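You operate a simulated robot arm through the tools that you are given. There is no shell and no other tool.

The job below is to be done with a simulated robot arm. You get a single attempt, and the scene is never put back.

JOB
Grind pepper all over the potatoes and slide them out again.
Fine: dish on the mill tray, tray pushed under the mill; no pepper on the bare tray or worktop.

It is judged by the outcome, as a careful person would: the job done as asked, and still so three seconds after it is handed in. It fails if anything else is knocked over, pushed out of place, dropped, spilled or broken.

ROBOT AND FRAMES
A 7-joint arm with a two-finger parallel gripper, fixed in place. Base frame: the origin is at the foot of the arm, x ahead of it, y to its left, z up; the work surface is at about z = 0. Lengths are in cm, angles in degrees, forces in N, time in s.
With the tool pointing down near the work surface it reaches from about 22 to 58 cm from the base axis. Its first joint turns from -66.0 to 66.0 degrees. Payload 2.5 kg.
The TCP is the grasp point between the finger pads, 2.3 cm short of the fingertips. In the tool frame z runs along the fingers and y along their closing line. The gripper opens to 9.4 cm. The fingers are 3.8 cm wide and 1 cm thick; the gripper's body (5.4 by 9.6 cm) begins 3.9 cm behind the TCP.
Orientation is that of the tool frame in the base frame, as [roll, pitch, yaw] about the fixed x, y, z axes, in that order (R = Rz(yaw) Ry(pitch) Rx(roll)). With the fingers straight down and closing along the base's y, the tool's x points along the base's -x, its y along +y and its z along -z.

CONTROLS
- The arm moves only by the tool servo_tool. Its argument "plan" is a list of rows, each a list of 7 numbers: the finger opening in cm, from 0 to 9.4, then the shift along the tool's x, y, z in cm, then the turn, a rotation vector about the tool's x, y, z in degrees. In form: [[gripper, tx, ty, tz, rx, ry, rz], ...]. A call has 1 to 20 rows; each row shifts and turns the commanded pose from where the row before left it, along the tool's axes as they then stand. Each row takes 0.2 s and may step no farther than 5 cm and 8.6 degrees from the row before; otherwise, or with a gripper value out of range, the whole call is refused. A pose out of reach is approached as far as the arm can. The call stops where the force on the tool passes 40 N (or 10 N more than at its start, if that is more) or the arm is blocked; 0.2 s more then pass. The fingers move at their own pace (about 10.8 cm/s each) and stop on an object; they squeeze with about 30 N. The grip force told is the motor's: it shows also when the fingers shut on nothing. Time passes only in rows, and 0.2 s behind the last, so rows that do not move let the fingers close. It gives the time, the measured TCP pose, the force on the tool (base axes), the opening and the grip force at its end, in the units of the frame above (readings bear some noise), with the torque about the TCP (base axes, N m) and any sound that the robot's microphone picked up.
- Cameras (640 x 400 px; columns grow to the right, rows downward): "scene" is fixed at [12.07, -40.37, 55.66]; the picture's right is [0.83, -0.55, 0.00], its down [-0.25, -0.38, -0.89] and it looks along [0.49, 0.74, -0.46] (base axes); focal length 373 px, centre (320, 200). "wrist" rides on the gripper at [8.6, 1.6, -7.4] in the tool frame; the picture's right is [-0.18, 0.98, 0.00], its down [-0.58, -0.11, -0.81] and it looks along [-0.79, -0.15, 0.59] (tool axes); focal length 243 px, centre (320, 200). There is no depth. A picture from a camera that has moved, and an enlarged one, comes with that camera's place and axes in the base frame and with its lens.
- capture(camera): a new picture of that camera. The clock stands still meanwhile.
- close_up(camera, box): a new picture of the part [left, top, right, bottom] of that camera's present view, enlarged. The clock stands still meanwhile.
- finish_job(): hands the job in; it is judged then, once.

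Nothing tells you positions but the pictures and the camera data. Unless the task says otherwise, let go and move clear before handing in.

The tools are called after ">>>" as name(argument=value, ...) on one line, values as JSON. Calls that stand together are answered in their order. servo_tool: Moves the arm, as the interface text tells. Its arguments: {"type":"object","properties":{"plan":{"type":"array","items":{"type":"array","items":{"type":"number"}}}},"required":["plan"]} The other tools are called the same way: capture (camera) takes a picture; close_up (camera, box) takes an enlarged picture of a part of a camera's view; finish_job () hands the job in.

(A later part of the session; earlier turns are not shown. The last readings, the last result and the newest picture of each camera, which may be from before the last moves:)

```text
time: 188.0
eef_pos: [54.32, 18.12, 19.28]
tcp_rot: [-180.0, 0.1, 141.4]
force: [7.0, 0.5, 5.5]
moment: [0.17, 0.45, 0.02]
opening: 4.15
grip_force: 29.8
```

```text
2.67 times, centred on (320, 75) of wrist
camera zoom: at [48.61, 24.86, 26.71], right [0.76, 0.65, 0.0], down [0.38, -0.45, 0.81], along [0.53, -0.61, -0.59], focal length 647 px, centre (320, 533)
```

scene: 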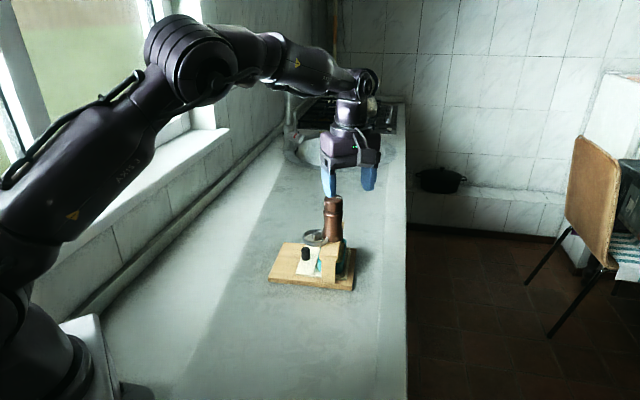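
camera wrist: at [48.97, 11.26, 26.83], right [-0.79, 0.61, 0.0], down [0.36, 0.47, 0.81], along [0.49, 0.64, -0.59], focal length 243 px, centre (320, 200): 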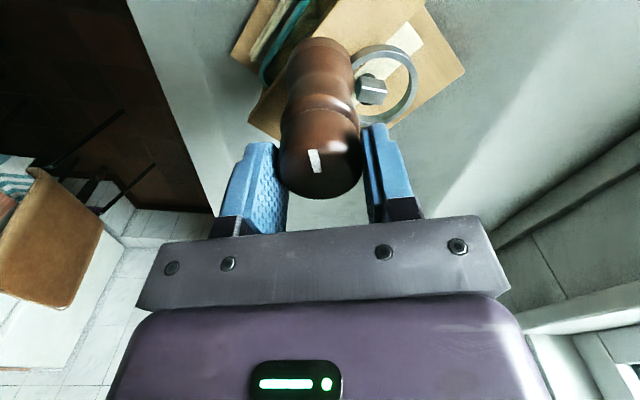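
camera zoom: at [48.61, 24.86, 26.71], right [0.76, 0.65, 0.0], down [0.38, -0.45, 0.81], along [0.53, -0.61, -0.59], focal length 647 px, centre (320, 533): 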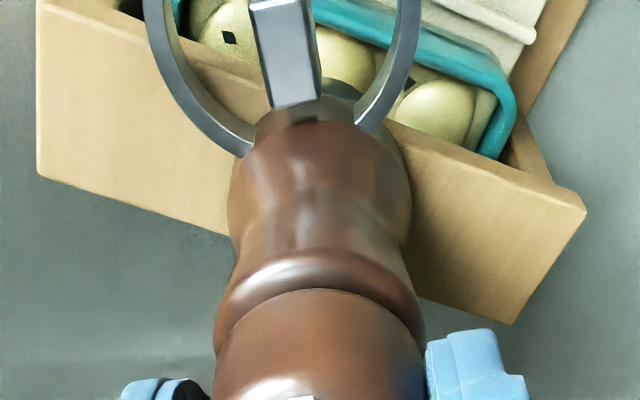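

One portion of about ten specks has fallen so far, spread over both rows. I'll open, swing the hand back round in place, and take another clockwise stroke.

>>> servo_tool(plan=[[6.8, 0, 0, 0, 0, 0, 0], [6.8, 0, 0, 0, 0, 0, 0], [6.8, 0, 0, 0, 0, 0, -8.5], [6.8, 0, 0, 0, 0, 0, -8.5], [6.8, 0, 0, 0, 0, 0, -8.5], [6.8, 0, 0, 0, 0, 0, -8.5], [6.8, 0, 0, 0, 0, 0, -8.5], [6.8, 0, 0, 0, 0, 0, -8.5], [6.8, 0, 0, 0, 0, 0, -8.5], [6.8, 0, 0, 0, 0, 0, -8.5], [6.8, 0, 0, 0, 0, 0, -8.5], [6.8, 0, 0, 0, 0, 0, -8.5], [6.8, 0, 0, 0, 0, 0, -8.5], [6.8, 0, 0, 0, 0, 0, 0]])

>>> servo_tool(plan=[[6.8, 0, 0, 0, 0, 0, -8.5], [6.8, 0, 0, 0, 0, 0, -8.5], [6.8, 0, 0, 0, 0, 0, -8.5], [6.8, 0, 0, 0, 0, 0, -8.5], [6.8, 0, 0, 0, 0, 0, -8.5], [6.8, 0, 0, 0, 0, 0, -8.5], [6.8, 0, 0, 0, 0, 0, -8.5], [6.8, 0, 0, 0, 0, 0, -8.5], [6.8, 0, 0, 0, 0, 0, -8.5], [6.8, 0, 0, 0, 0, 0, -8.5], [6.8, 0, 0, 0, 0, 0, -8.5], [6.8, 0, 0, 0, 0, 0, 0]])

>>> close_up(camera="wrist", box=[220, 60, 420, 240])

>>> close_up(camera="scene", box=[270, 180, 380, 295])

```text
time: 191.0
eef_pos: [54.25, 18.2, 19.31]
tcp_rot: [179.9, 0.0, -124.9]
force: [-0.4, 0.1, 0.7]
moment: [-0.02, 0.0, 0.01]
opening: 6.78
grip_force: 0.1
```

```text
time: 193.6
eef_pos: [54.43, 18.27, 19.25]
tcp_rot: [179.9, 0.0, -31.4]
force: [0.0, 0.0, 0.2]
moment: [-0.01, 0.0, 0.0]
opening: 6.81
grip_force: 0.2
```

```text
2.22 times, centred on (320, 150) of wrist
camera zoom: at [60.93, 12.39, 26.7], right [-0.67, -0.74, 0.0], down [-0.44, 0.4, 0.81], along [-0.6, 0.54, -0.59], focal length 539 px, centre (320, 311)
```

zoom: 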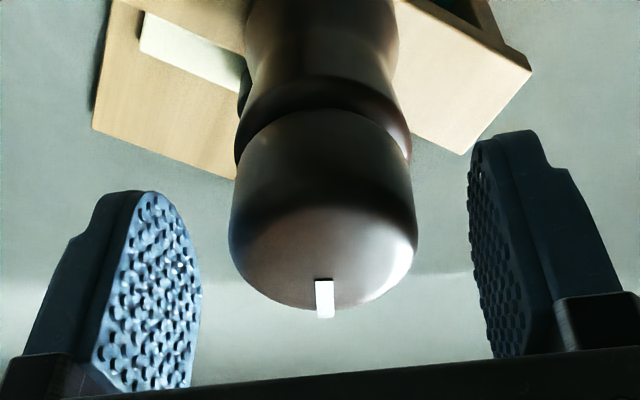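

```text
3.48 times, centred on (325, 238) of scene
camera zoom: at [12.07, -40.37, 55.66], right [0.83, -0.55, 0.0], down [-0.25, -0.38, -0.89], along [0.49, 0.74, -0.46], focal length 1298 px, centre (303, 70)
```

zoom: 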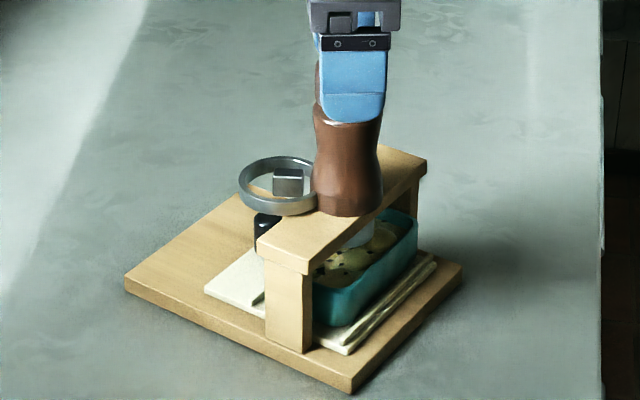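

Re-gripping the knob and taking the next long clockwise stroke in gentle steps.

>>> servo_tool(plan=[[3.3, 0, 0.05, 0, 0, 0, 0], [3.3, 0, 0, 0, 0, 0, 0], [3.3, 0, 0, 0, 0, 0, 0], [3.3, 0, 0, 0, 0, 0, 3.5], [3.3, 0, 0, 0, 0, 0, 3.5], [3.3, 0, 0, 0, 0, 0, 3.5], [3.3, 0, 0, 0, 0, 0, 3.5], [3.3, 0, 0, 0, 0, 0, 3.5], [3.3, 0, 0, 0, 0, 0, 3.5], [3.3, 0, 0, 0, 0, 0, 3.5], [3.3, 0, 0, 0, 0, 0, 3.5], [3.3, 0, 0, 0, 0, 0, 3.5], [3.3, 0, 0, 0, 0, 0, 3.5], [3.3, 0, 0, 0, 0, 0, 3.5], [3.3, 0, 0, 0, 0, 0, 3.5], [3.3, 0, 0, 0, 0, 0, 3.5]])

>>> close_up(camera="scene", box=[308, 238, 344, 268])

>>> servo_tool(plan=[[3.3, 0, 0, 0, 0, 0, 3.5], [3.3, 0, 0, 0, 0, 0, 3.5], [3.3, 0, 0, 0, 0, 0, 3.5], [3.3, 0, 0, 0, 0, 0, 3.5], [3.3, 0, 0, 0, 0, 0, 3.5], [3.3, 0, 0, 0, 0, 0, 3.5], [3.3, 0, 0, 0, 0, 0, 3.5], [3.3, 0, 0, 0, 0, 0, 3.5], [3.3, 0, 0, 0, 0, 0, 3.5], [3.3, 0, 0, 0, 0, 0, 3.5], [3.3, 0, 0, 0, 0, 0, 3.5], [3.3, 0, 0, 0, 0, 0, 3.5]])

>>> close_up(camera="scene", box=[308, 238, 344, 268])

>>> close_up(camera="scene", box=[270, 180, 380, 295])

```text
time: 197.0
eef_pos: [54.37, 18.12, 19.34]
tcp_rot: [179.9, -0.1, -77.2]
force: [-1.5, -3.7, -0.5]
moment: [0.41, 0.02, 0.0]
opening: 4.1
grip_force: 30.1
```

```text
13.33 times, centred on (326, 253) of scene
camera zoom: at [12.07, -40.37, 55.66], right [0.83, -0.55, 0.0], down [-0.25, -0.38, -0.89], along [0.49, 0.74, -0.46], focal length 4977 px, centre (240, -507)
```

zoom: 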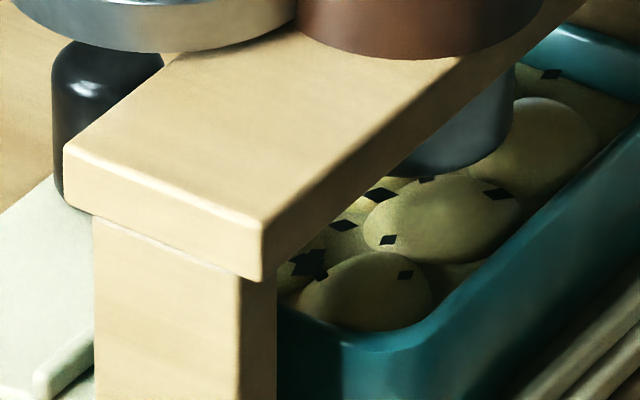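

```text
time: 199.6
eef_pos: [54.24, 18.16, 19.35]
tcp_rot: [-180.0, -0.2, -119.0]
force: [-5.7, -4.6, 2.3]
moment: [0.24, 0.34, 0.02]
opening: 4.08
grip_force: 30.4
```

```text
13.33 times, centred on (326, 253) of scene
camera zoom: at [12.07, -40.38, 55.66], right [0.83, -0.55, 0.0], down [-0.25, -0.38, -0.89], along [0.49, 0.74, -0.46], focal length 4977 px, centre (240, -507)
```

zoom: 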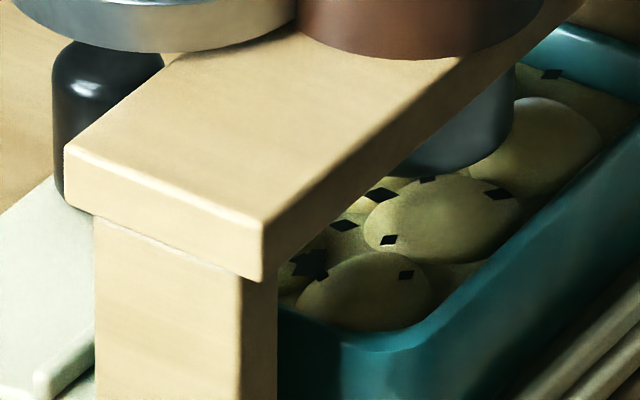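

```text
3.48 times, centred on (325, 238) of scene
camera zoom: at [12.07, -40.38, 55.66], right [0.83, -0.55, 0.0], down [-0.25, -0.38, -0.89], along [0.49, 0.74, -0.46], focal length 1298 px, centre (303, 70)
```

zoom: 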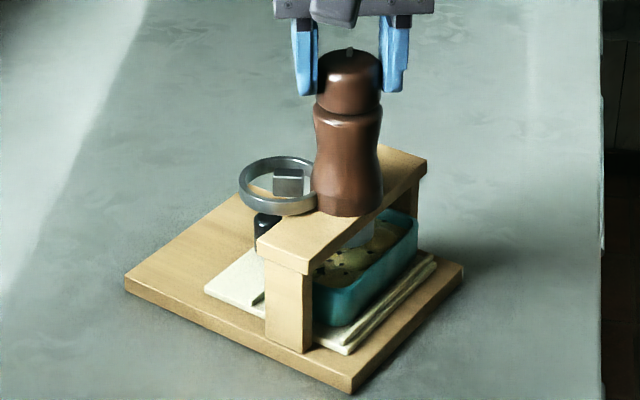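

No new specks in this stretch; perhaps portions come per turn. Continuing the stroke to its end and checking.

>>> servo_tool(plan=[[3.3, 0, -0.05, 0, 0, 0, 3.5], [3.3, 0, 0, 0, 0, 0, 3.5], [3.3, 0, 0, 0, 0, 0, 3.5], [3.3, 0, 0, 0, 0, 0, 3.5], [3.3, 0, 0, 0, 0, 0, 3.5], [3.3, 0, 0, 0, 0, 0, 3.5], [3.3, 0, 0, 0, 0, 0, 3.5], [3.3, 0, 0, 0, 0, 0, 3.5], [3.3, 0, 0, 0, 0, 0, 3.5], [3.3, 0, 0, 0, 0, 0, 3.5], [3.3, 0, 0, 0, 0, 0, 3.5], [3.3, 0, 0, 0, 0, 0, 3.5]])

>>> close_up(camera="scene", box=[308, 238, 344, 268])

>>> servo_tool(plan=[[3.3, 0, 0, 0, 0, 0, 3.5], [3.3, 0, 0, 0, 0, 0, 3.5], [3.3, 0, 0, 0, 0, 0, 3.5], [3.3, 0, 0, 0, 0, 0, 3.5], [3.3, 0, 0, 0, 0, 0, 3.5], [3.3, 0, 0, 0, 0, 0, 3.5], [3.3, 0, 0, 0, 0, 0, 3.5], [3.3, 0, 0, 0, 0, 0, 3.5], [3.3, 0, 0, 0, 0, 0, 3.5], [3.3, 0, 0, 0, 0, 0, 3.5], [3.3, 0, 0, 0, 0, 0, 3.5], [3.3, 0, 0, 0, 0, 0, 3.5]])

>>> close_up(camera="scene", box=[308, 238, 344, 268])

>>> close_up(camera="wrist", box=[200, 0, 440, 150])

```text
time: 202.2
eef_pos: [54.36, 18.23, 19.37]
tcp_rot: [179.9, 0.0, -161.2]
force: [3.0, 3.3, 0.8]
moment: [0.33, 0.19, 0.0]
opening: 4.07
grip_force: 29.6
```

```text
13.33 times, centred on (326, 253) of scene
camera zoom: at [12.07, -40.37, 55.66], right [0.83, -0.55, 0.0], down [-0.25, -0.38, -0.89], along [0.49, 0.74, -0.46], focal length 4977 px, centre (240, -507)
```

zoom: 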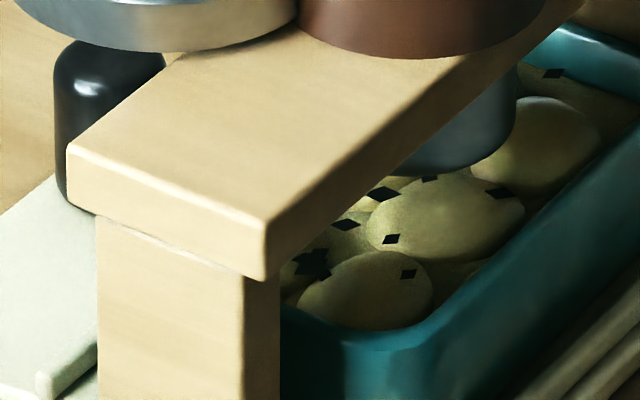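

```text
time: 204.8
eef_pos: [54.44, 18.09, 19.32]
tcp_rot: [-179.9, -0.1, 156.9]
force: [-1.6, -1.4, -0.9]
moment: [0.2, -0.4, -0.01]
opening: 4.08
grip_force: 29.6
```

```text
13.33 times, centred on (326, 253) of scene
camera zoom: at [12.08, -40.37, 55.66], right [0.83, -0.55, 0.0], down [-0.25, -0.38, -0.89], along [0.49, 0.74, -0.46], focal length 4977 px, centre (240, -507)
```

zoom: 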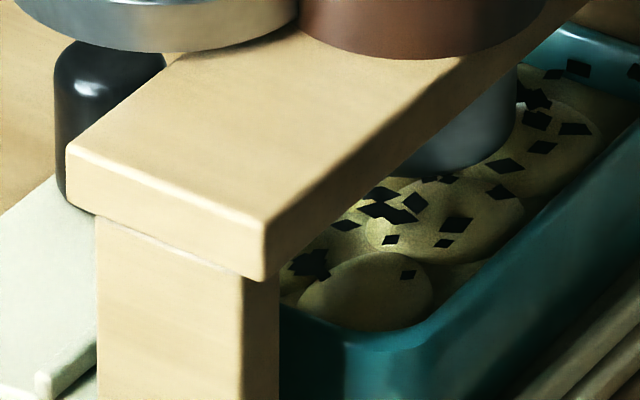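

```text
2.67 times, centred on (320, 75) of wrist
camera zoom: at [47.1, 23.06, 26.71], right [0.56, 0.83, 0.0], down [0.49, -0.33, 0.81], along [0.67, -0.45, -0.59], focal length 647 px, centre (320, 533)
```

zoom: 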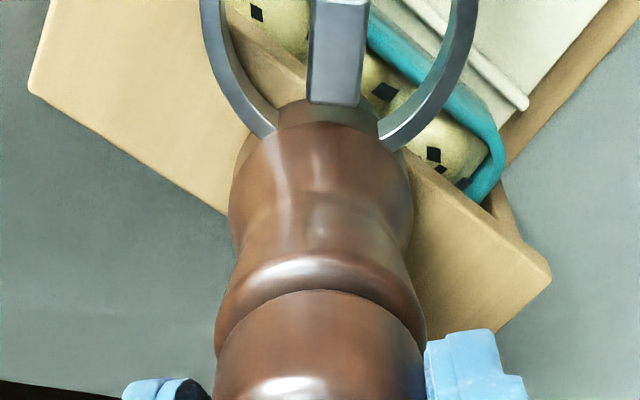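

A second, larger portion has fallen, now toward the far end too. Checking carefully that nothing lies on the bare tray.

>>> close_up(camera="scene", box=[322, 228, 352, 252])

>>> close_up(camera="scene", box=[285, 240, 345, 285])

>>> close_up(camera="wrist", box=[210, 0, 420, 90])

```text
16.00 times, centred on (337, 240) of scene
camera zoom: at [12.08, -40.37, 55.66], right [0.83, -0.55, 0.0], down [-0.25, -0.38, -0.89], along [0.49, 0.74, -0.46], focal length 5972 px, centre (48, -440)
```

zoom: 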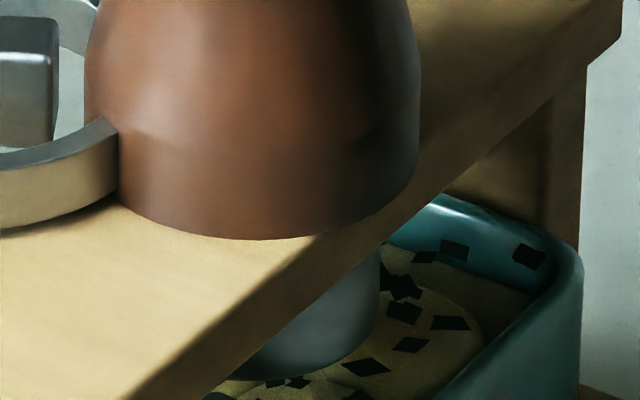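

```text
8.89 times, centred on (315, 262) of scene
camera zoom: at [12.08, -40.37, 55.66], right [0.83, -0.55, 0.0], down [-0.25, -0.38, -0.89], along [0.49, 0.74, -0.46], focal length 3318 px, centre (364, -356)
```

zoom: 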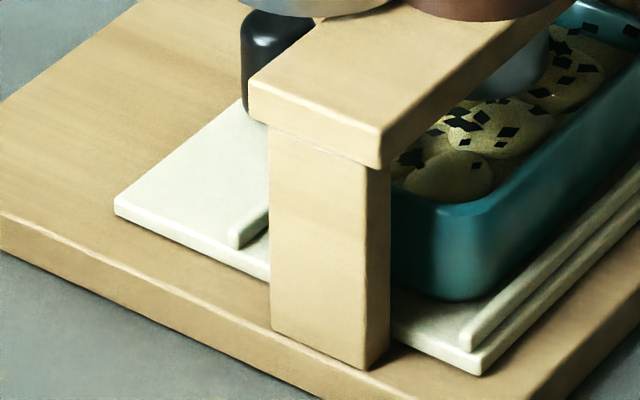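

```text
3.05 times, centred on (315, 45) of wrist
camera zoom: at [47.1, 23.06, 26.71], right [0.56, 0.83, 0.0], down [0.49, -0.33, 0.81], along [0.67, -0.45, -0.59], focal length 739 px, centre (335, 672)
```

zoom: 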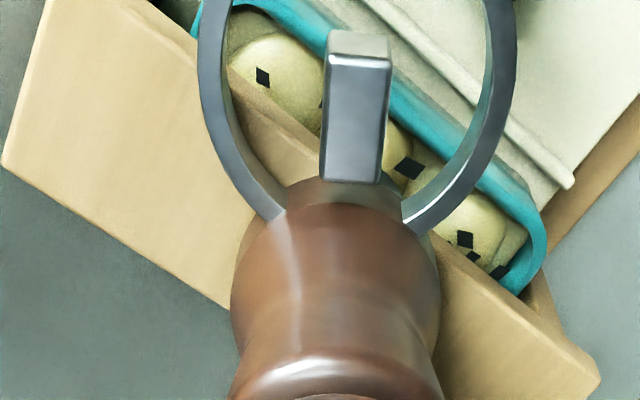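

All specks are inside the dish; the tray is clean. The near and rear potatoes have only one or two specks each, so I'll swing back and grind some more.

>>> servo_tool(plan=[[6.8, 0, 0, 0, 0, 0, 0], [6.8, 0, 0, 0, 0, 0, 0], [6.8, 0, 0, 0, 0, 0, -8.5], [6.8, 0, 0, 0, 0, 0, -8.5], [6.8, 0, 0, 0, 0, 0, -8.5], [6.8, 0, 0, 0, 0, 0, -8.5], [6.8, 0, 0, 0, 0, 0, -8.5], [6.8, 0, 0, 0, 0, 0, -8.5], [6.8, 0, 0, 0, 0, 0, -8.5], [6.8, 0, 0, 0, 0, 0, -8.5], [6.8, 0, 0, 0, 0, 0, -8.5], [6.8, 0, 0, 0, 0, 0, -8.5], [6.8, 0, 0, 0, 0, 0, 0]])

>>> servo_tool(plan=[[6.8, 0, 0, 0, 0, 0, -8.5], [6.8, 0, 0, 0, 0, 0, -8.5], [6.8, 0, 0, 0, 0, 0, -8.5], [6.8, 0, 0, 0, 0, 0, -8.5], [6.8, 0, 0, 0, 0, 0, -8.5], [6.8, 0, 0, 0, 0, 0, -8.5], [6.8, 0, 0, 0, 0, 0, -8.5], [6.8, 0, 0, 0, 0, 0, -8.5], [6.8, 0, 0, 0, 0, 0, -8.5], [6.8, 0, 0, 0, 0, 0, -8.5], [6.8, 0, 0, 0, 0, 0, -8.5], [6.8, 0, 0, 0, 0, 0, 0]])

>>> close_up(camera="wrist", box=[220, 0, 420, 180])

>>> close_up(camera="scene", box=[308, 238, 344, 268])

```text
time: 207.6
eef_pos: [54.41, 18.2, 19.32]
tcp_rot: [179.9, -0.2, -117.9]
force: [0.7, 0.0, 0.3]
moment: [0.01, 0.02, 0.0]
opening: 6.77
grip_force: 0.0
```

```text
time: 210.2
eef_pos: [54.4, 18.17, 19.41]
tcp_rot: [179.9, 0.0, -24.2]
force: [0.1, 0.0, 0.2]
moment: [-0.01, -0.02, -0.03]
opening: 6.79
grip_force: 0.1
```

```text
2.22 times, centred on (320, 90) of wrist
camera zoom: at [61.62, 13.11, 26.81], right [-0.57, -0.82, 0.0], down [-0.48, 0.34, 0.81], along [-0.66, 0.46, -0.59], focal length 539 px, centre (320, 444)
```

zoom: 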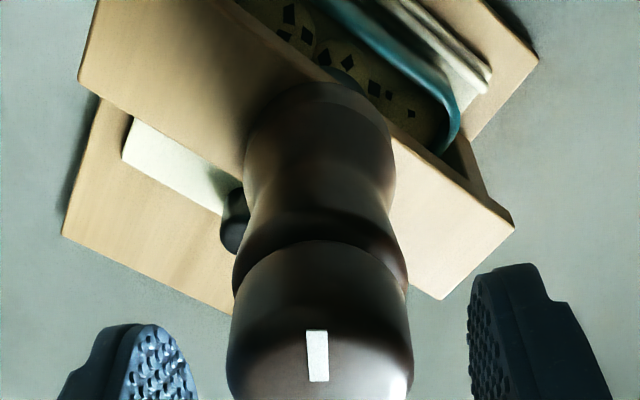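

```text
13.33 times, centred on (326, 253) of scene
camera zoom: at [12.07, -40.37, 55.66], right [0.83, -0.55, 0.0], down [-0.25, -0.38, -0.89], along [0.49, 0.74, -0.46], focal length 4977 px, centre (240, -507)
```

zoom: 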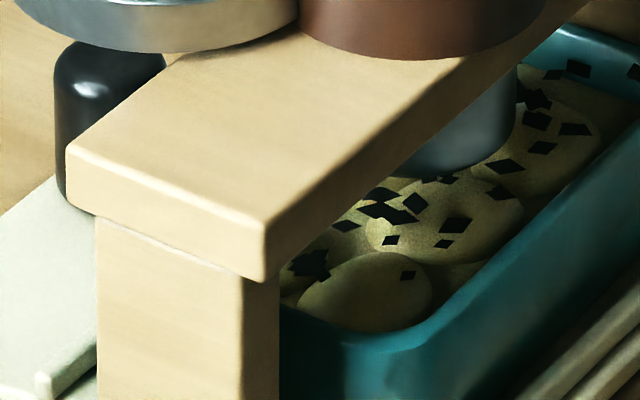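

Regripping and turning clockwise again, checking midway.

>>> servo_tool(plan=[[3.3, 0, 0.05, 0, 0, 0, 0], [3.3, 0, 0, 0, 0, 0, 0], [3.3, 0, 0, 0, 0, 0, 0], [3.3, 0, 0, 0, 0, 0, 3.5], [3.3, 0, 0, 0, 0, 0, 3.5], [3.3, 0, 0, 0, 0, 0, 3.5], [3.3, 0, 0, 0, 0, 0, 3.5], [3.3, 0, 0, 0, 0, 0, 3.5], [3.3, 0, 0, 0, 0, 0, 3.5], [3.3, 0, 0, 0, 0, 0, 3.5], [3.3, 0, 0, 0, 0, 0, 3.5], [3.3, 0, 0, 0, 0, 0, 3.5], [3.3, 0, 0, 0, 0, 0, 3.5], [3.3, 0, 0, 0, 0, 0, 3.5], [3.3, 0, 0, 0, 0, 0, 3.5], [3.3, 0, 0, 0, 0, 0, 3.5], [3.3, 0, 0, 0, 0, 0, 3.5], [3.3, 0, 0, 0, 0, 0, 3.5]])

>>> close_up(camera="scene", box=[308, 238, 344, 268])

>>> servo_tool(plan=[[3.3, 0, 0, 0, 0, 0, 3.5], [3.3, 0, 0, 0, 0, 0, 3.5], [3.3, 0, 0, 0, 0, 0, 3.5], [3.3, 0, 0, 0, 0, 0, 3.5], [3.3, 0, 0, 0, 0, 0, 3.5], [3.3, 0, 0, 0, 0, 0, 3.5], [3.3, 0, 0, 0, 0, 0, 3.5], [3.3, 0, 0, 0, 0, 0, 3.5], [3.3, 0, 0, 0, 0, 0, 3.5], [3.3, 0, 0, 0, 0, 0, 3.5], [3.3, 0, 0, 0, 0, 0, 3.5], [3.3, 0, 0, 0, 0, 0, 3.5], [3.3, 0, 0, 0, 0, 0, 3.5], [3.3, 0, 0, 0, 0, 0, 3.5], [3.3, 0, 0, 0, 0, 0, 3.5]])

>>> close_up(camera="scene", box=[308, 238, 344, 268])

>>> close_up(camera="scene", box=[270, 180, 380, 295])

```text
time: 214.0
eef_pos: [54.45, 18.15, 19.34]
tcp_rot: [179.9, -0.1, -77.1]
force: [-1.9, 0.3, 12.6]
moment: [-0.05, -0.25, 0.01]
opening: 4.1
grip_force: 30.2
```

```text
13.33 times, centred on (326, 253) of scene
camera zoom: at [12.06, -40.38, 55.66], right [0.83, -0.55, 0.0], down [-0.25, -0.38, -0.89], along [0.49, 0.74, -0.46], focal length 4977 px, centre (240, -507)
```

zoom: 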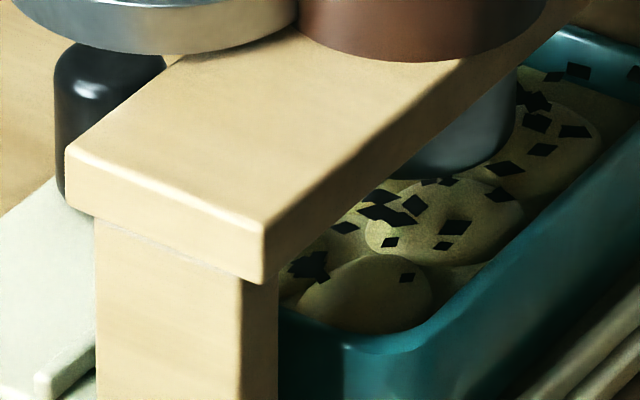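

```text
time: 217.2
eef_pos: [54.46, 18.07, 19.42]
tcp_rot: [-180.0, 0.0, -129.6]
force: [-6.3, -2.5, 12.2]
moment: [0.57, 0.03, -0.03]
opening: 4.11
grip_force: 30.0
```

```text
13.33 times, centred on (326, 253) of scene
camera zoom: at [12.06, -40.38, 55.66], right [0.83, -0.55, 0.0], down [-0.25, -0.38, -0.89], along [0.49, 0.74, -0.46], focal length 4977 px, centre (240, -507)
```

zoom: 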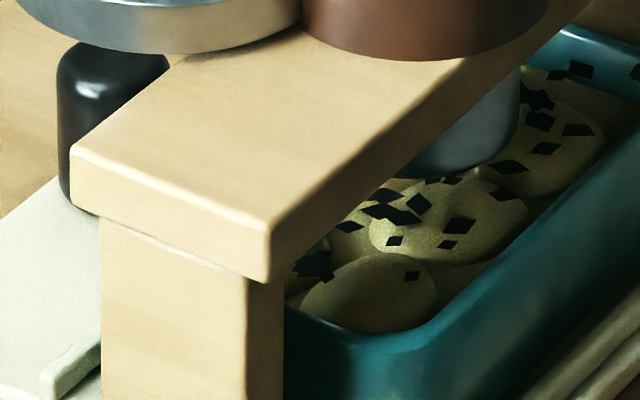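

```text
3.48 times, centred on (325, 238) of scene
camera zoom: at [12.06, -40.38, 55.66], right [0.83, -0.55, 0.0], down [-0.25, -0.38, -0.89], along [0.49, 0.74, -0.46], focal length 1298 px, centre (303, 70)
```

zoom: 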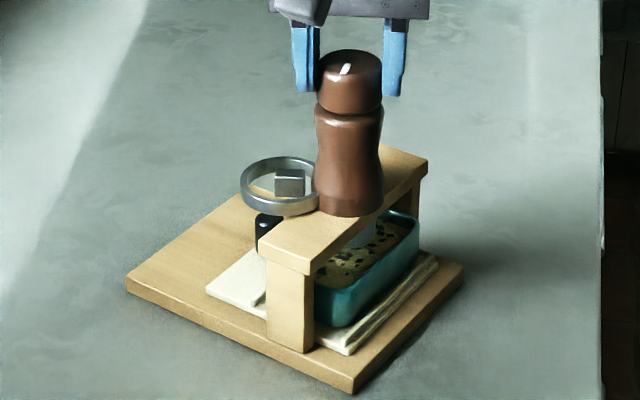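

>>> servo_tool(plan=[[3.3, 0, -0.04, -0.1, 0, 0, 3.5], [3.3, 0, 0, 0, 0, 0, 3.5], [3.3, 0, 0, 0, 0, 0, 3.5], [3.3, 0, 0, 0, 0, 0, 3.5], [3.3, 0, 0, 0, 0, 0, 3.5], [3.3, 0, 0, 0, 0, 0, 3.5], [3.3, 0, 0, 0, 0, 0, 3.5], [3.3, 0, 0, 0, 0, 0, 3.5], [3.3, 0, 0, 0, 0, 0, 3.5], [3.3, 0, 0, 0, 0, 0, 3.5], [3.3, 0, 0, 0, 0, 0, 3.5], [3.3, 0, 0, 0, 0, 0, 3.5]])

>>> close_up(camera="scene", box=[308, 238, 344, 268])

>>> servo_tool(plan=[[3.3, 0, 0, 0, 0, 0, 3.5], [3.3, 0, 0, 0, 0, 0, 3.5], [3.3, 0, 0, 0, 0, 0, 3.5], [3.3, 0, 0, 0, 0, 0, 3.5], [3.3, 0, 0, 0, 0, 0, 3.5], [3.3, 0, 0, 0, 0, 0, 3.5], [3.3, 0, 0, 0, 0, 0, 3.5], [3.3, 0, 0, 0, 0, 0, 3.5], [3.3, 0, 0, 0, 0, 0, 3.5], [3.3, 0, 0, 0, 0, 0, 3.5], [3.3, 0, 0, 0, 0, 0, 3.5]])

>>> close_up(camera="scene", box=[308, 238, 344, 268])

>>> close_up(camera="wrist", box=[210, 0, 420, 90])

```text
time: 219.8
eef_pos: [54.45, 18.04, 19.46]
tcp_rot: [-179.9, -0.1, -171.4]
force: [-1.6, -0.4, 0.3]
moment: [0.11, 0.5, 0.03]
opening: 4.11
grip_force: 29.7
```

```text
13.33 times, centred on (326, 253) of scene
camera zoom: at [12.08, -40.37, 55.66], right [0.83, -0.55, 0.0], down [-0.25, -0.38, -0.89], along [0.49, 0.74, -0.46], focal length 4977 px, centre (240, -507)
```

zoom: 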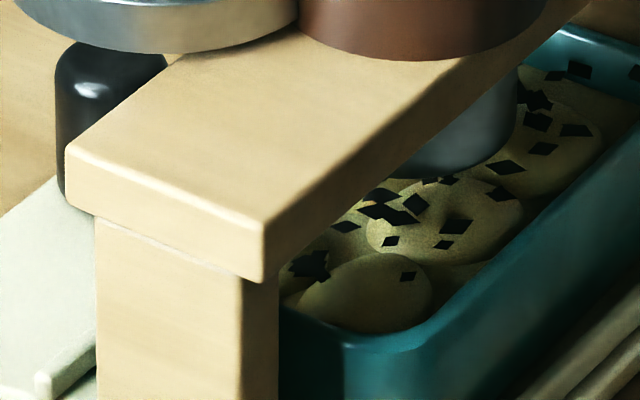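

```text
time: 222.2
eef_pos: [54.39, 18.19, 19.41]
tcp_rot: [-179.9, 0.0, 149.9]
force: [2.9, -2.1, 0.3]
moment: [0.09, 0.41, 0.0]
opening: 4.13
grip_force: 30.1
```

```text
13.33 times, centred on (326, 253) of scene
camera zoom: at [12.08, -40.37, 55.66], right [0.83, -0.55, 0.0], down [-0.25, -0.38, -0.89], along [0.49, 0.74, -0.46], focal length 4977 px, centre (240, -507)
```

zoom: 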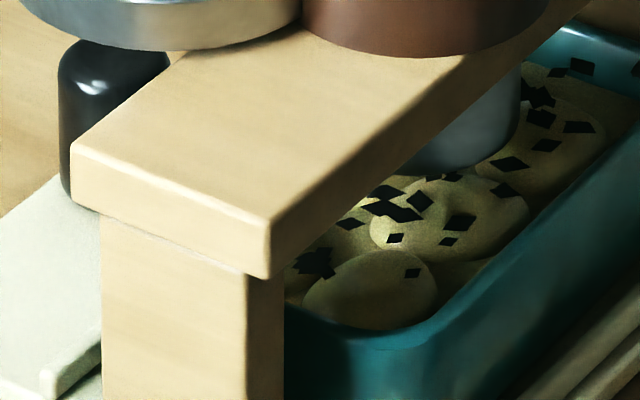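

```text
3.05 times, centred on (315, 45) of wrist
camera zoom: at [47.79, 23.91, 26.78], right [0.65, 0.76, 0.0], down [0.45, -0.38, 0.81], along [0.61, -0.53, -0.59], focal length 739 px, centre (335, 672)
```

zoom: 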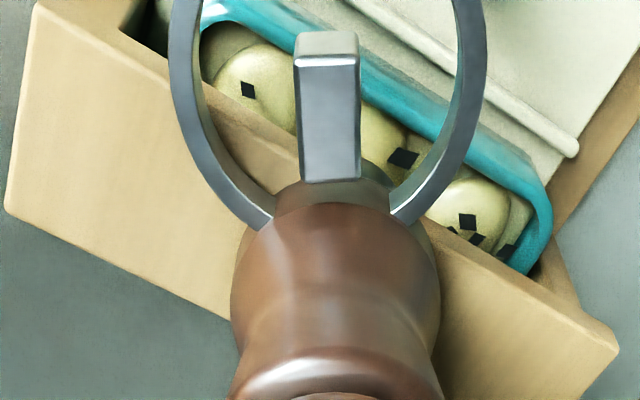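

No portion in this stroke, so they come roughly every 240°. Swinging back for another stroke.

>>> servo_tool(plan=[[6.8, 0, 0, 0, 0, 0, 0], [6.8, 0, 0, 0, 0, 0, 0], [6.8, 0, 0, 0, 0, 0, -8.5], [6.8, 0, 0, 0, 0, 0, -8.5], [6.8, 0, 0, 0, 0, 0, -8.5], [6.8, 0, 0, 0, 0, 0, -8.5], [6.8, 0, 0, 0, 0, 0, -8.5], [6.8, 0, 0, 0, 0, 0, -8.5], [6.8, 0, 0, 0, 0, 0, -8.5], [6.8, 0, 0, 0, 0, 0, -8.5], [6.8, 0, 0, 0, 0, 0, -8.5], [6.8, 0, 0, 0, 0, 0, -8.5], [6.8, 0, 0, 0, 0, 0, 0]])

>>> servo_tool(plan=[[6.8, 0, 0, 0, 0, 0, -8.5], [6.8, 0, 0, 0, 0, 0, -8.5], [6.8, 0, 0, 0, 0, 0, -8.5], [6.8, 0, 0, 0, 0, 0, -8.5], [6.8, 0, 0, 0, 0, 0, -8.5], [6.8, 0, 0, 0, 0, 0, -8.5], [6.8, 0, 0, 0, 0, 0, -8.5], [6.8, 0, 0, 0, 0, 0, -8.5], [6.8, 0, 0, 0, 0, 0, -8.5], [6.8, 0, 0, 0, 0, 0, -8.5], [6.8, 0, 0, 0, 0, 0, -8.5], [6.8, 0, 0, 0, 0, 0, 0]])

>>> servo_tool(plan=[[3.3, 0, 0.05, 0, 0, 0, 0], [3.3, 0, 0, 0, 0, 0, 0], [3.3, 0, 0, 0, 0, 0, 0], [3.3, 0, 0, 0, 0, 0, 3.5], [3.3, 0, 0, 0, 0, 0, 3.5], [3.3, 0, 0, 0, 0, 0, 3.5], [3.3, 0, 0, 0, 0, 0, 3.5], [3.3, 0, 0, 0, 0, 0, 3.5], [3.3, 0, 0, 0, 0, 0, 3.5], [3.3, 0, 0, 0, 0, 0, 3.5], [3.3, 0, 0, 0, 0, 0, 3.5], [3.3, 0, 0, 0, 0, 0, 3.5], [3.3, 0, 0, 0, 0, 0, 3.5]])

>>> close_up(camera="scene", box=[308, 238, 344, 268])

>>> close_up(camera="scene", box=[270, 180, 380, 295])

```text
time: 225.0
eef_pos: [54.34, 18.15, 19.5]
tcp_rot: [-180.0, -0.1, -124.9]
force: [-0.8, -0.2, -0.1]
moment: [0.01, 0.02, -0.02]
opening: 6.8
grip_force: 0.0
```

```text
time: 227.6
eef_pos: [54.31, 18.26, 19.35]
tcp_rot: [179.9, 0.0, -31.4]
force: [0.4, -0.5, -0.1]
moment: [0.01, 0.01, 0.03]
opening: 6.78
grip_force: 0.0
```

```text
time: 230.4
eef_pos: [54.31, 18.05, 19.36]
tcp_rot: [-180.0, -0.1, -66.6]
force: [2.6, -2.0, -0.3]
moment: [0.46, -0.34, -0.01]
opening: 4.08
grip_force: 29.7
```

```text
13.33 times, centred on (326, 253) of scene
camera zoom: at [12.08, -40.37, 55.66], right [0.83, -0.55, 0.0], down [-0.25, -0.38, -0.89], along [0.49, 0.74, -0.46], focal length 4977 px, centre (240, -507)
```

zoom: 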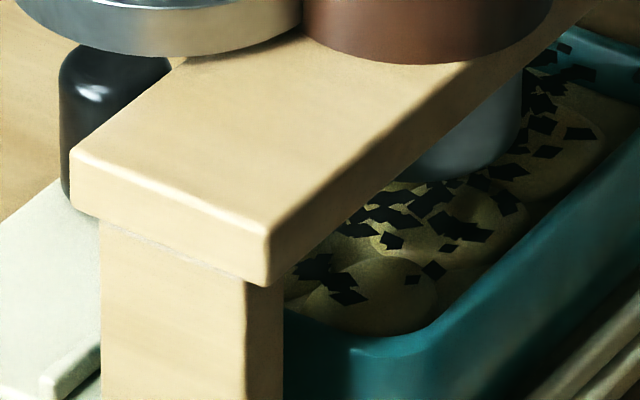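

```text
3.48 times, centred on (325, 238) of scene
camera zoom: at [12.08, -40.37, 55.66], right [0.83, -0.55, 0.0], down [-0.25, -0.38, -0.89], along [0.49, 0.74, -0.46], focal length 1298 px, centre (303, 70)
```

zoom: 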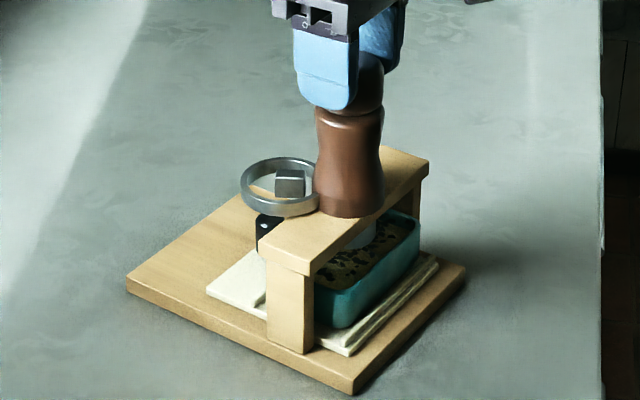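

A third portion has fallen and the dish looks well covered. Opening, rising, and inspecting from above on both sides.

>>> servo_tool(plan=[[6.8, 0, 0, 0, 0, 0, 0], [6.8, 0, 0, 0, 0, 0, 0], [6.8, 0, 0, -2.0, 0, 0, 0], [6.8, 0, 0, -3.0, 0, 0, 0], [6.8, 0, 0, -3.0, 0, 0, 0], [6.8, 0, 0, 0, 0, 0, 0]])

>>> close_up(camera="wrist", box=[200, 0, 440, 150])

>>> close_up(camera="scene", box=[308, 232, 350, 268])

>>> close_up(camera="scene", box=[220, 180, 380, 340])

```text
time: 231.8
eef_pos: [54.27, 18.09, 27.47]
tcp_rot: [179.9, 0.0, -66.4]
force: [-0.8, 0.0, -0.3]
moment: [0.04, 0.05, -0.05]
opening: 6.82
grip_force: 0.0
```

```text
2.67 times, centred on (320, 75) of wrist
camera zoom: at [56.31, 9.53, 34.8], right [-0.97, -0.22, 0.0], down [-0.13, 0.58, 0.81], along [-0.18, 0.79, -0.59], focal length 647 px, centre (320, 533)
```

zoom: 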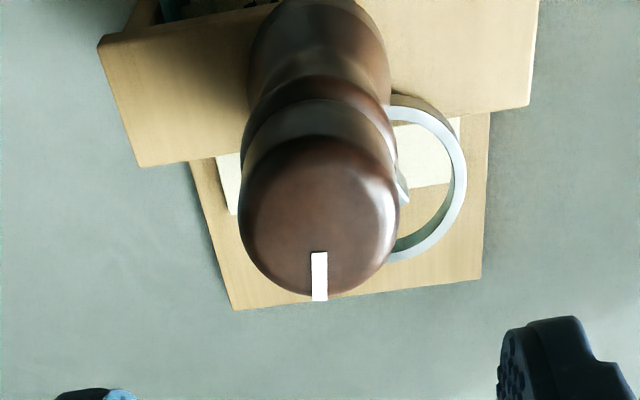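

```text
11.11 times, centred on (329, 250) of scene
camera zoom: at [12.07, -40.37, 55.66], right [0.83, -0.55, 0.0], down [-0.25, -0.38, -0.89], along [0.49, 0.74, -0.46], focal length 4148 px, centre (220, -356)
```

zoom: 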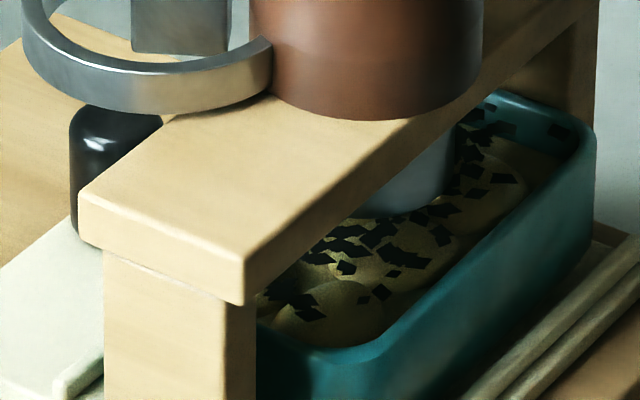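

```text
2.50 times, centred on (300, 260) of scene
camera zoom: at [12.07, -40.37, 55.66], right [0.83, -0.55, 0.0], down [-0.25, -0.38, -0.89], along [0.49, 0.74, -0.46], focal length 933 px, centre (370, 50)
```

zoom: 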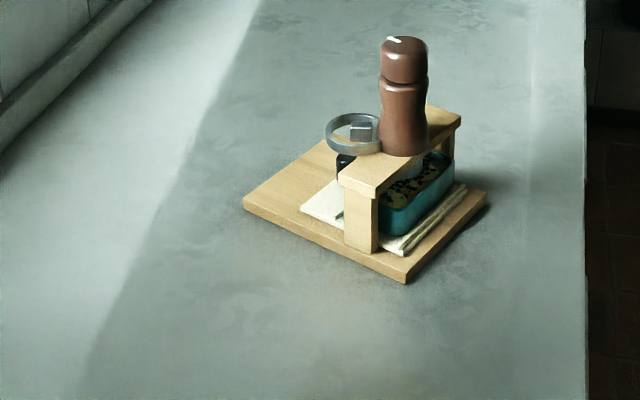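

Coverage looks good and the tray is clean. Now I'll restore the stand: grip the mill body's shoulder, turn it back counter-clockwise about 24°, then ease it back toward its original spot. First turning and descending.

>>> servo_tool(plan=[[6.8, 0, 0, 0, 0, 0, 8.0], [6.8, 0, 0, 0, 0, 0, 8.0], [6.8, 0, 0, 0, 0, 0, 8.0], [6.8, 0, 0, 0, 0, 0, 8.0], [6.8, 0, 0, 0, 0, 0, 8.0], [6.8, 0, 0, 0, 0, 0, 8.0], [6.8, 0, 0, 2.7, 0, 0, 0], [6.8, 0, 0, 2.7, 0, 0, 0], [6.8, 0, 0, 2.7, 0, 0, 0], [6.8, 0, 0, 1.2, 0, 0, 0], [6.8, 0, 0, 0.9, 0, 0, 0], [6.8, 0, 0, 0, 0, 0, 0]])

>>> close_up(camera="wrist", box=[200, 0, 440, 220])

>>> close_up(camera="scene", box=[220, 180, 380, 340])

```text
time: 234.4
eef_pos: [54.43, 17.99, 17.23]
tcp_rot: [-179.9, -0.1, -114.5]
force: [-0.6, -0.1, -0.8]
moment: [-0.05, -0.02, 0.0]
opening: 6.78
grip_force: 0.0
```

```text
1.82 times, centred on (320, 110) of wrist
camera zoom: at [49.38, 10.91, 24.56], right [-0.82, 0.58, 0.0], down [0.34, 0.48, 0.81], along [0.46, 0.66, -0.59], focal length 441 px, centre (320, 364)
```

zoom: 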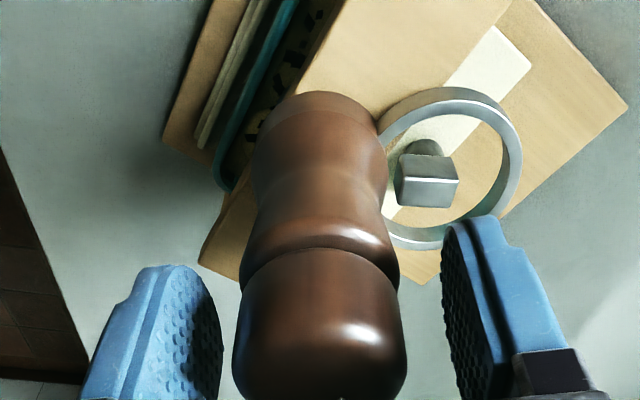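

```text
2.50 times, centred on (300, 260) of scene
camera zoom: at [12.07, -40.37, 55.66], right [0.83, -0.55, 0.0], down [-0.25, -0.38, -0.89], along [0.49, 0.74, -0.46], focal length 933 px, centre (370, 50)
```

zoom: 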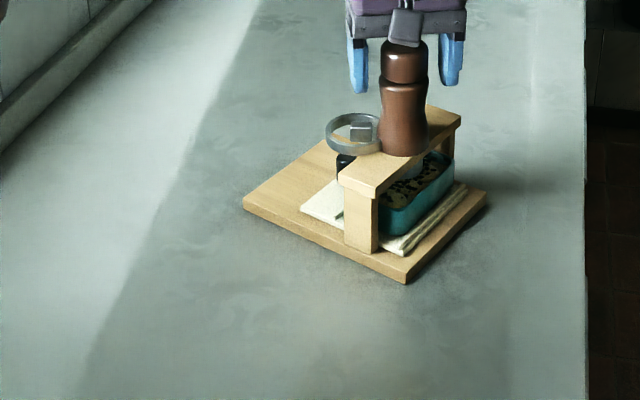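

Gripping the shoulder and turning the stand back counter-clockwise slowly.

>>> servo_tool(plan=[[3.8, 0, 0, 0, 0, 0, 0], [3.8, 0, 0, 0, 0, 0, 0], [3.8, 0, 0, 0, 0, 0, 0], [3.8, 0, 0, 0, 0, 0, -3], [3.8, 0, 0, 0, 0, 0, -3], [3.8, 0, 0, 0, 0, 0, -3], [3.8, 0, 0, 0, 0, 0, -3], [3.8, 0, 0, 0, 0, 0, 0]])

>>> close_up(camera="scene", box=[220, 180, 380, 340])

```text
time: 236.2
eef_pos: [54.37, 17.96, 17.14]
tcp_rot: [180.0, -0.1, -102.5]
force: [-0.8, 0.3, -0.1]
moment: [0.18, 0.07, -0.49]
opening: 4.44
grip_force: 29.7
```

```text
2.50 times, centred on (300, 260) of scene
camera zoom: at [12.08, -40.37, 55.66], right [0.83, -0.55, 0.0], down [-0.25, -0.38, -0.89], along [0.49, 0.74, -0.46], focal length 933 px, centre (370, 50)
```

zoom: 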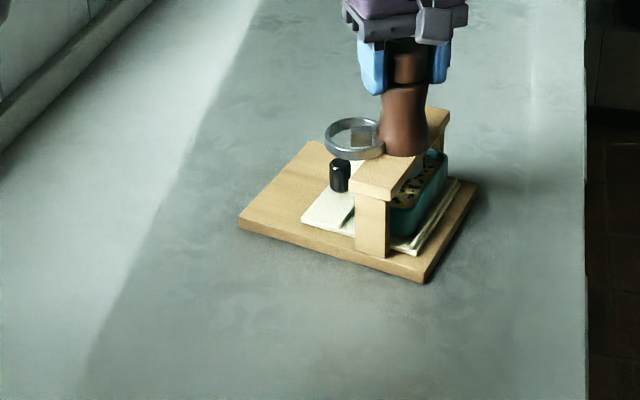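

>>> servo_tool(plan=[[3.8, 0, 0, 0, 0, 0, -3], [3.8, 0, 0, 0, 0, 0, -3], [3.8, 0, 0, 0, 0, 0, -3], [3.8, 0, 0, 0, 0, 0, -3], [3.8, 0, 0, 0, 0, 0, 0]])

>>> close_up(camera="scene", box=[220, 180, 380, 340])

```text
time: 237.4
eef_pos: [54.45, 17.99, 17.16]
tcp_rot: [-180.0, -0.1, -90.4]
force: [1.1, 1.1, -0.3]
moment: [0.16, 0.0, -0.34]
opening: 4.43
grip_force: 30.4
```

```text
2.50 times, centred on (300, 260) of scene
camera zoom: at [12.08, -40.37, 55.66], right [0.83, -0.55, 0.0], down [-0.25, -0.38, -0.89], along [0.49, 0.74, -0.46], focal length 933 px, centre (370, 50)
```

zoom: 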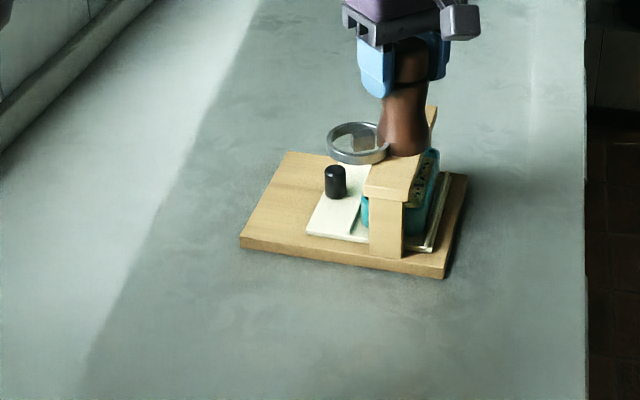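

Nearly square again. Two more degrees, then a careful slide of the stand back toward −x by small steps while holding it.

>>> servo_tool(plan=[[3.8, 0, 0, 0, 0, 0, -2], [3.8, 0, 0, 0, 0, 0, 0], [3.8, 0, 0.1, 0, 0, 0, 0], [3.8, 0, 0.1, 0, 0, 0, 0], [3.8, 0, 0.1, 0, 0, 0, 0], [3.8, 0, 0, 0, 0, 0, 0]])

>>> close_up(camera="scene", box=[220, 180, 380, 340])

```text
time: 238.8
eef_pos: [54.24, 17.98, 17.19]
tcp_rot: [-179.9, -0.1, -88.5]
force: [2.7, 0.8, 0.5]
moment: [-0.38, -0.06, -0.06]
opening: 4.42
grip_force: 29.3
```

```text
2.50 times, centred on (300, 260) of scene
camera zoom: at [12.08, -40.37, 55.66], right [0.83, -0.55, 0.0], down [-0.25, -0.38, -0.89], along [0.49, 0.74, -0.46], focal length 933 px, centre (370, 50)
```

zoom: 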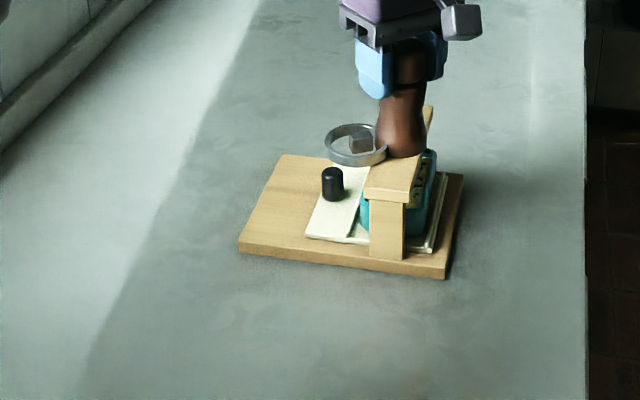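

It slides easily without tipping. Moving 0.6 cm more the same way.

>>> servo_tool(plan=[[3.8, 0, 0.12, 0, 0, 0, 0], [3.8, 0, 0.12, 0, 0, 0, 0], [3.8, 0, 0.12, 0, 0, 0, 0], [3.8, 0, 0.12, 0, 0, 0, 0], [3.8, 0, 0.12, 0, 0, 0, 0], [3.8, 0, 0, 0, 0, 0, 0]])

>>> close_up(camera="scene", box=[220, 180, 380, 340])

```text
time: 240.2
eef_pos: [53.41, 18.03, 17.23]
tcp_rot: [-180.0, -0.1, -88.5]
force: [3.4, 0.4, 1.0]
moment: [0.13, -0.02, -0.15]
opening: 4.44
grip_force: 30.3
```

```text
2.50 times, centred on (300, 260) of scene
camera zoom: at [12.08, -40.37, 55.66], right [0.83, -0.55, 0.0], down [-0.25, -0.38, -0.89], along [0.49, 0.74, -0.46], focal length 933 px, centre (370, 50)
```

zoom: 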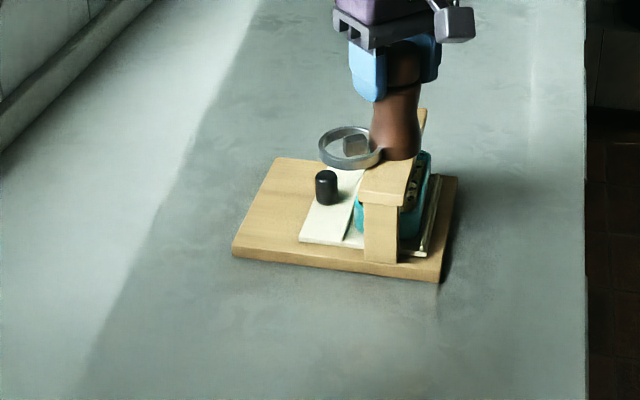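

Almost home. A last small nudge (−0.37, +0.24) with a 1° turn, then release.

>>> servo_tool(plan=[[3.8, -0.083, 0.122, 0, 0, 0, -0.4], [3.8, -0.083, 0.122, 0, 0, 0, -0.4], [3.8, -0.083, 0.122, 0, 0, 0, -0.4], [3.8, 0, 0, 0, 0, 0, 0]])

>>> servo_tool(plan=[[6.8, 0, 0, 0, 0, 0, 0], [6.8, 0, 0, 0, 0, 0, 0], [6.8, 0, 0, -2.0, 0, 0, 0], [6.8, 0, 0, -3.0, 0, 0, 0], [6.8, 0, 0, -4.0, 0, 0, 0], [6.8, 0, 0, 0, 0, 0, 0]])

>>> close_up(camera="scene", box=[220, 180, 380, 340])

>>> capture(camera="scene")

```text
time: 241.2
eef_pos: [53.11, 18.25, 17.15]
tcp_rot: [180.0, -0.2, -87.3]
force: [1.8, -1.9, 0.9]
moment: [-0.07, 0.02, -0.23]
opening: 4.44
grip_force: 29.7
```

```text
time: 242.6
eef_pos: [53.03, 18.18, 26.25]
tcp_rot: [180.0, 0.1, -87.3]
force: [-0.1, 0.0, -0.4]
moment: [0.01, 0.02, -0.01]
opening: 6.8
grip_force: 0.0
```

```text
2.50 times, centred on (300, 260) of scene
camera zoom: at [12.07, -40.37, 55.66], right [0.83, -0.55, 0.0], down [-0.25, -0.38, -0.89], along [0.49, 0.74, -0.46], focal length 933 px, centre (370, 50)
```

zoom: 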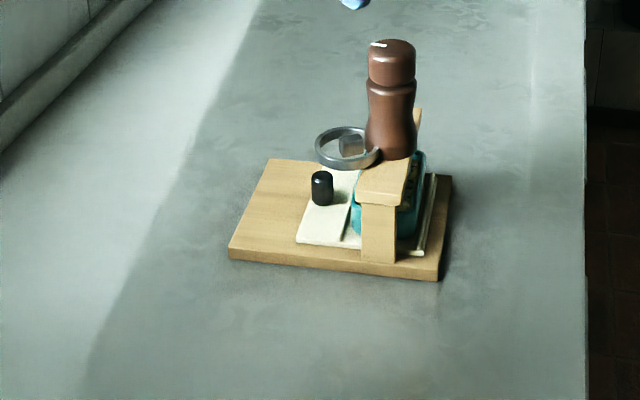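

```text
taken
```

scene: 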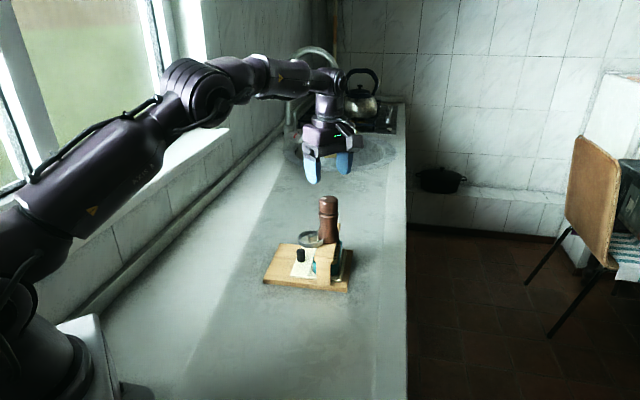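

The stand is back within about 2 mm of where it began. Next: turn the hand to grip the tray knob and slide the potatoes out.

>>> servo_tool(plan=[[4.2, 0, 0, 0, 0, 0, 8.07], [4.2, 0, 0, 0, 0, 0, 8.07], [4.2, 0, 0, 0, 0, 0, 8.07], [4.2, 0, 0, 0, 0, 0, 8.07], [4.2, 0, 0, 0, 0, 0, 8.07], [4.2, 0, 0, 0, 0, 0, 8.07], [4.2, 0, 0, 0, 0, 0, 8.07], [4.2, 0, 0, 0, 0, 0, 8.07], [4.2, 0, 0, 0, 0, 0, 8.07], [4.2, 0, 0, 0, 0, 0, 8.07], [4.2, 0, 0, 0, 0, 0, 8.07], [4.2, 0, 0, 0, 0, 0, 8.07], [4.2, 0, 0, 0, 0, 0, 8.07], [4.2, 0, 0, 0, 0, 0, 8.07], [4.2, 0, 0, 0, 0, 0, 8.07], [4.2, 0, 0, 0, 0, 0, 8.07], [4.2, 0, 0, 0, 0, 0, 8.07], [4.2, 0, 0, 0, 0, 0, 0]])

>>> close_up(camera="wrist", box=[200, 0, 440, 150])

```text
time: 246.4
eef_pos: [53.08, 18.33, 26.23]
tcp_rot: [180.0, -0.1, 135.3]
force: [-0.9, -0.1, -0.6]
moment: [0.02, 0.03, -0.02]
opening: 4.21
grip_force: 0.1
```

```text
2.67 times, centred on (320, 75) of wrist
camera zoom: at [48.11, 25.54, 33.63], right [0.82, 0.57, 0.0], down [0.34, -0.49, 0.81], along [0.46, -0.66, -0.59], focal length 647 px, centre (320, 533)
```

zoom: 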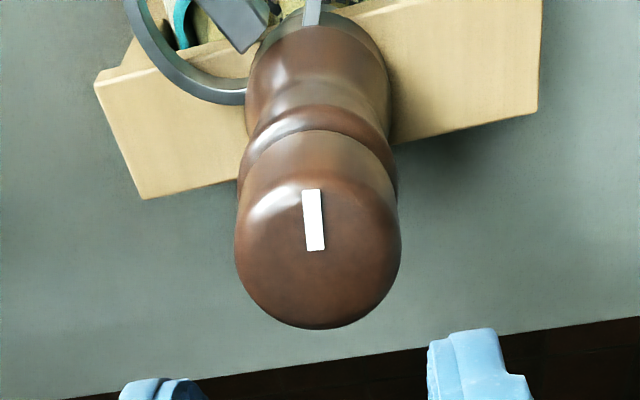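

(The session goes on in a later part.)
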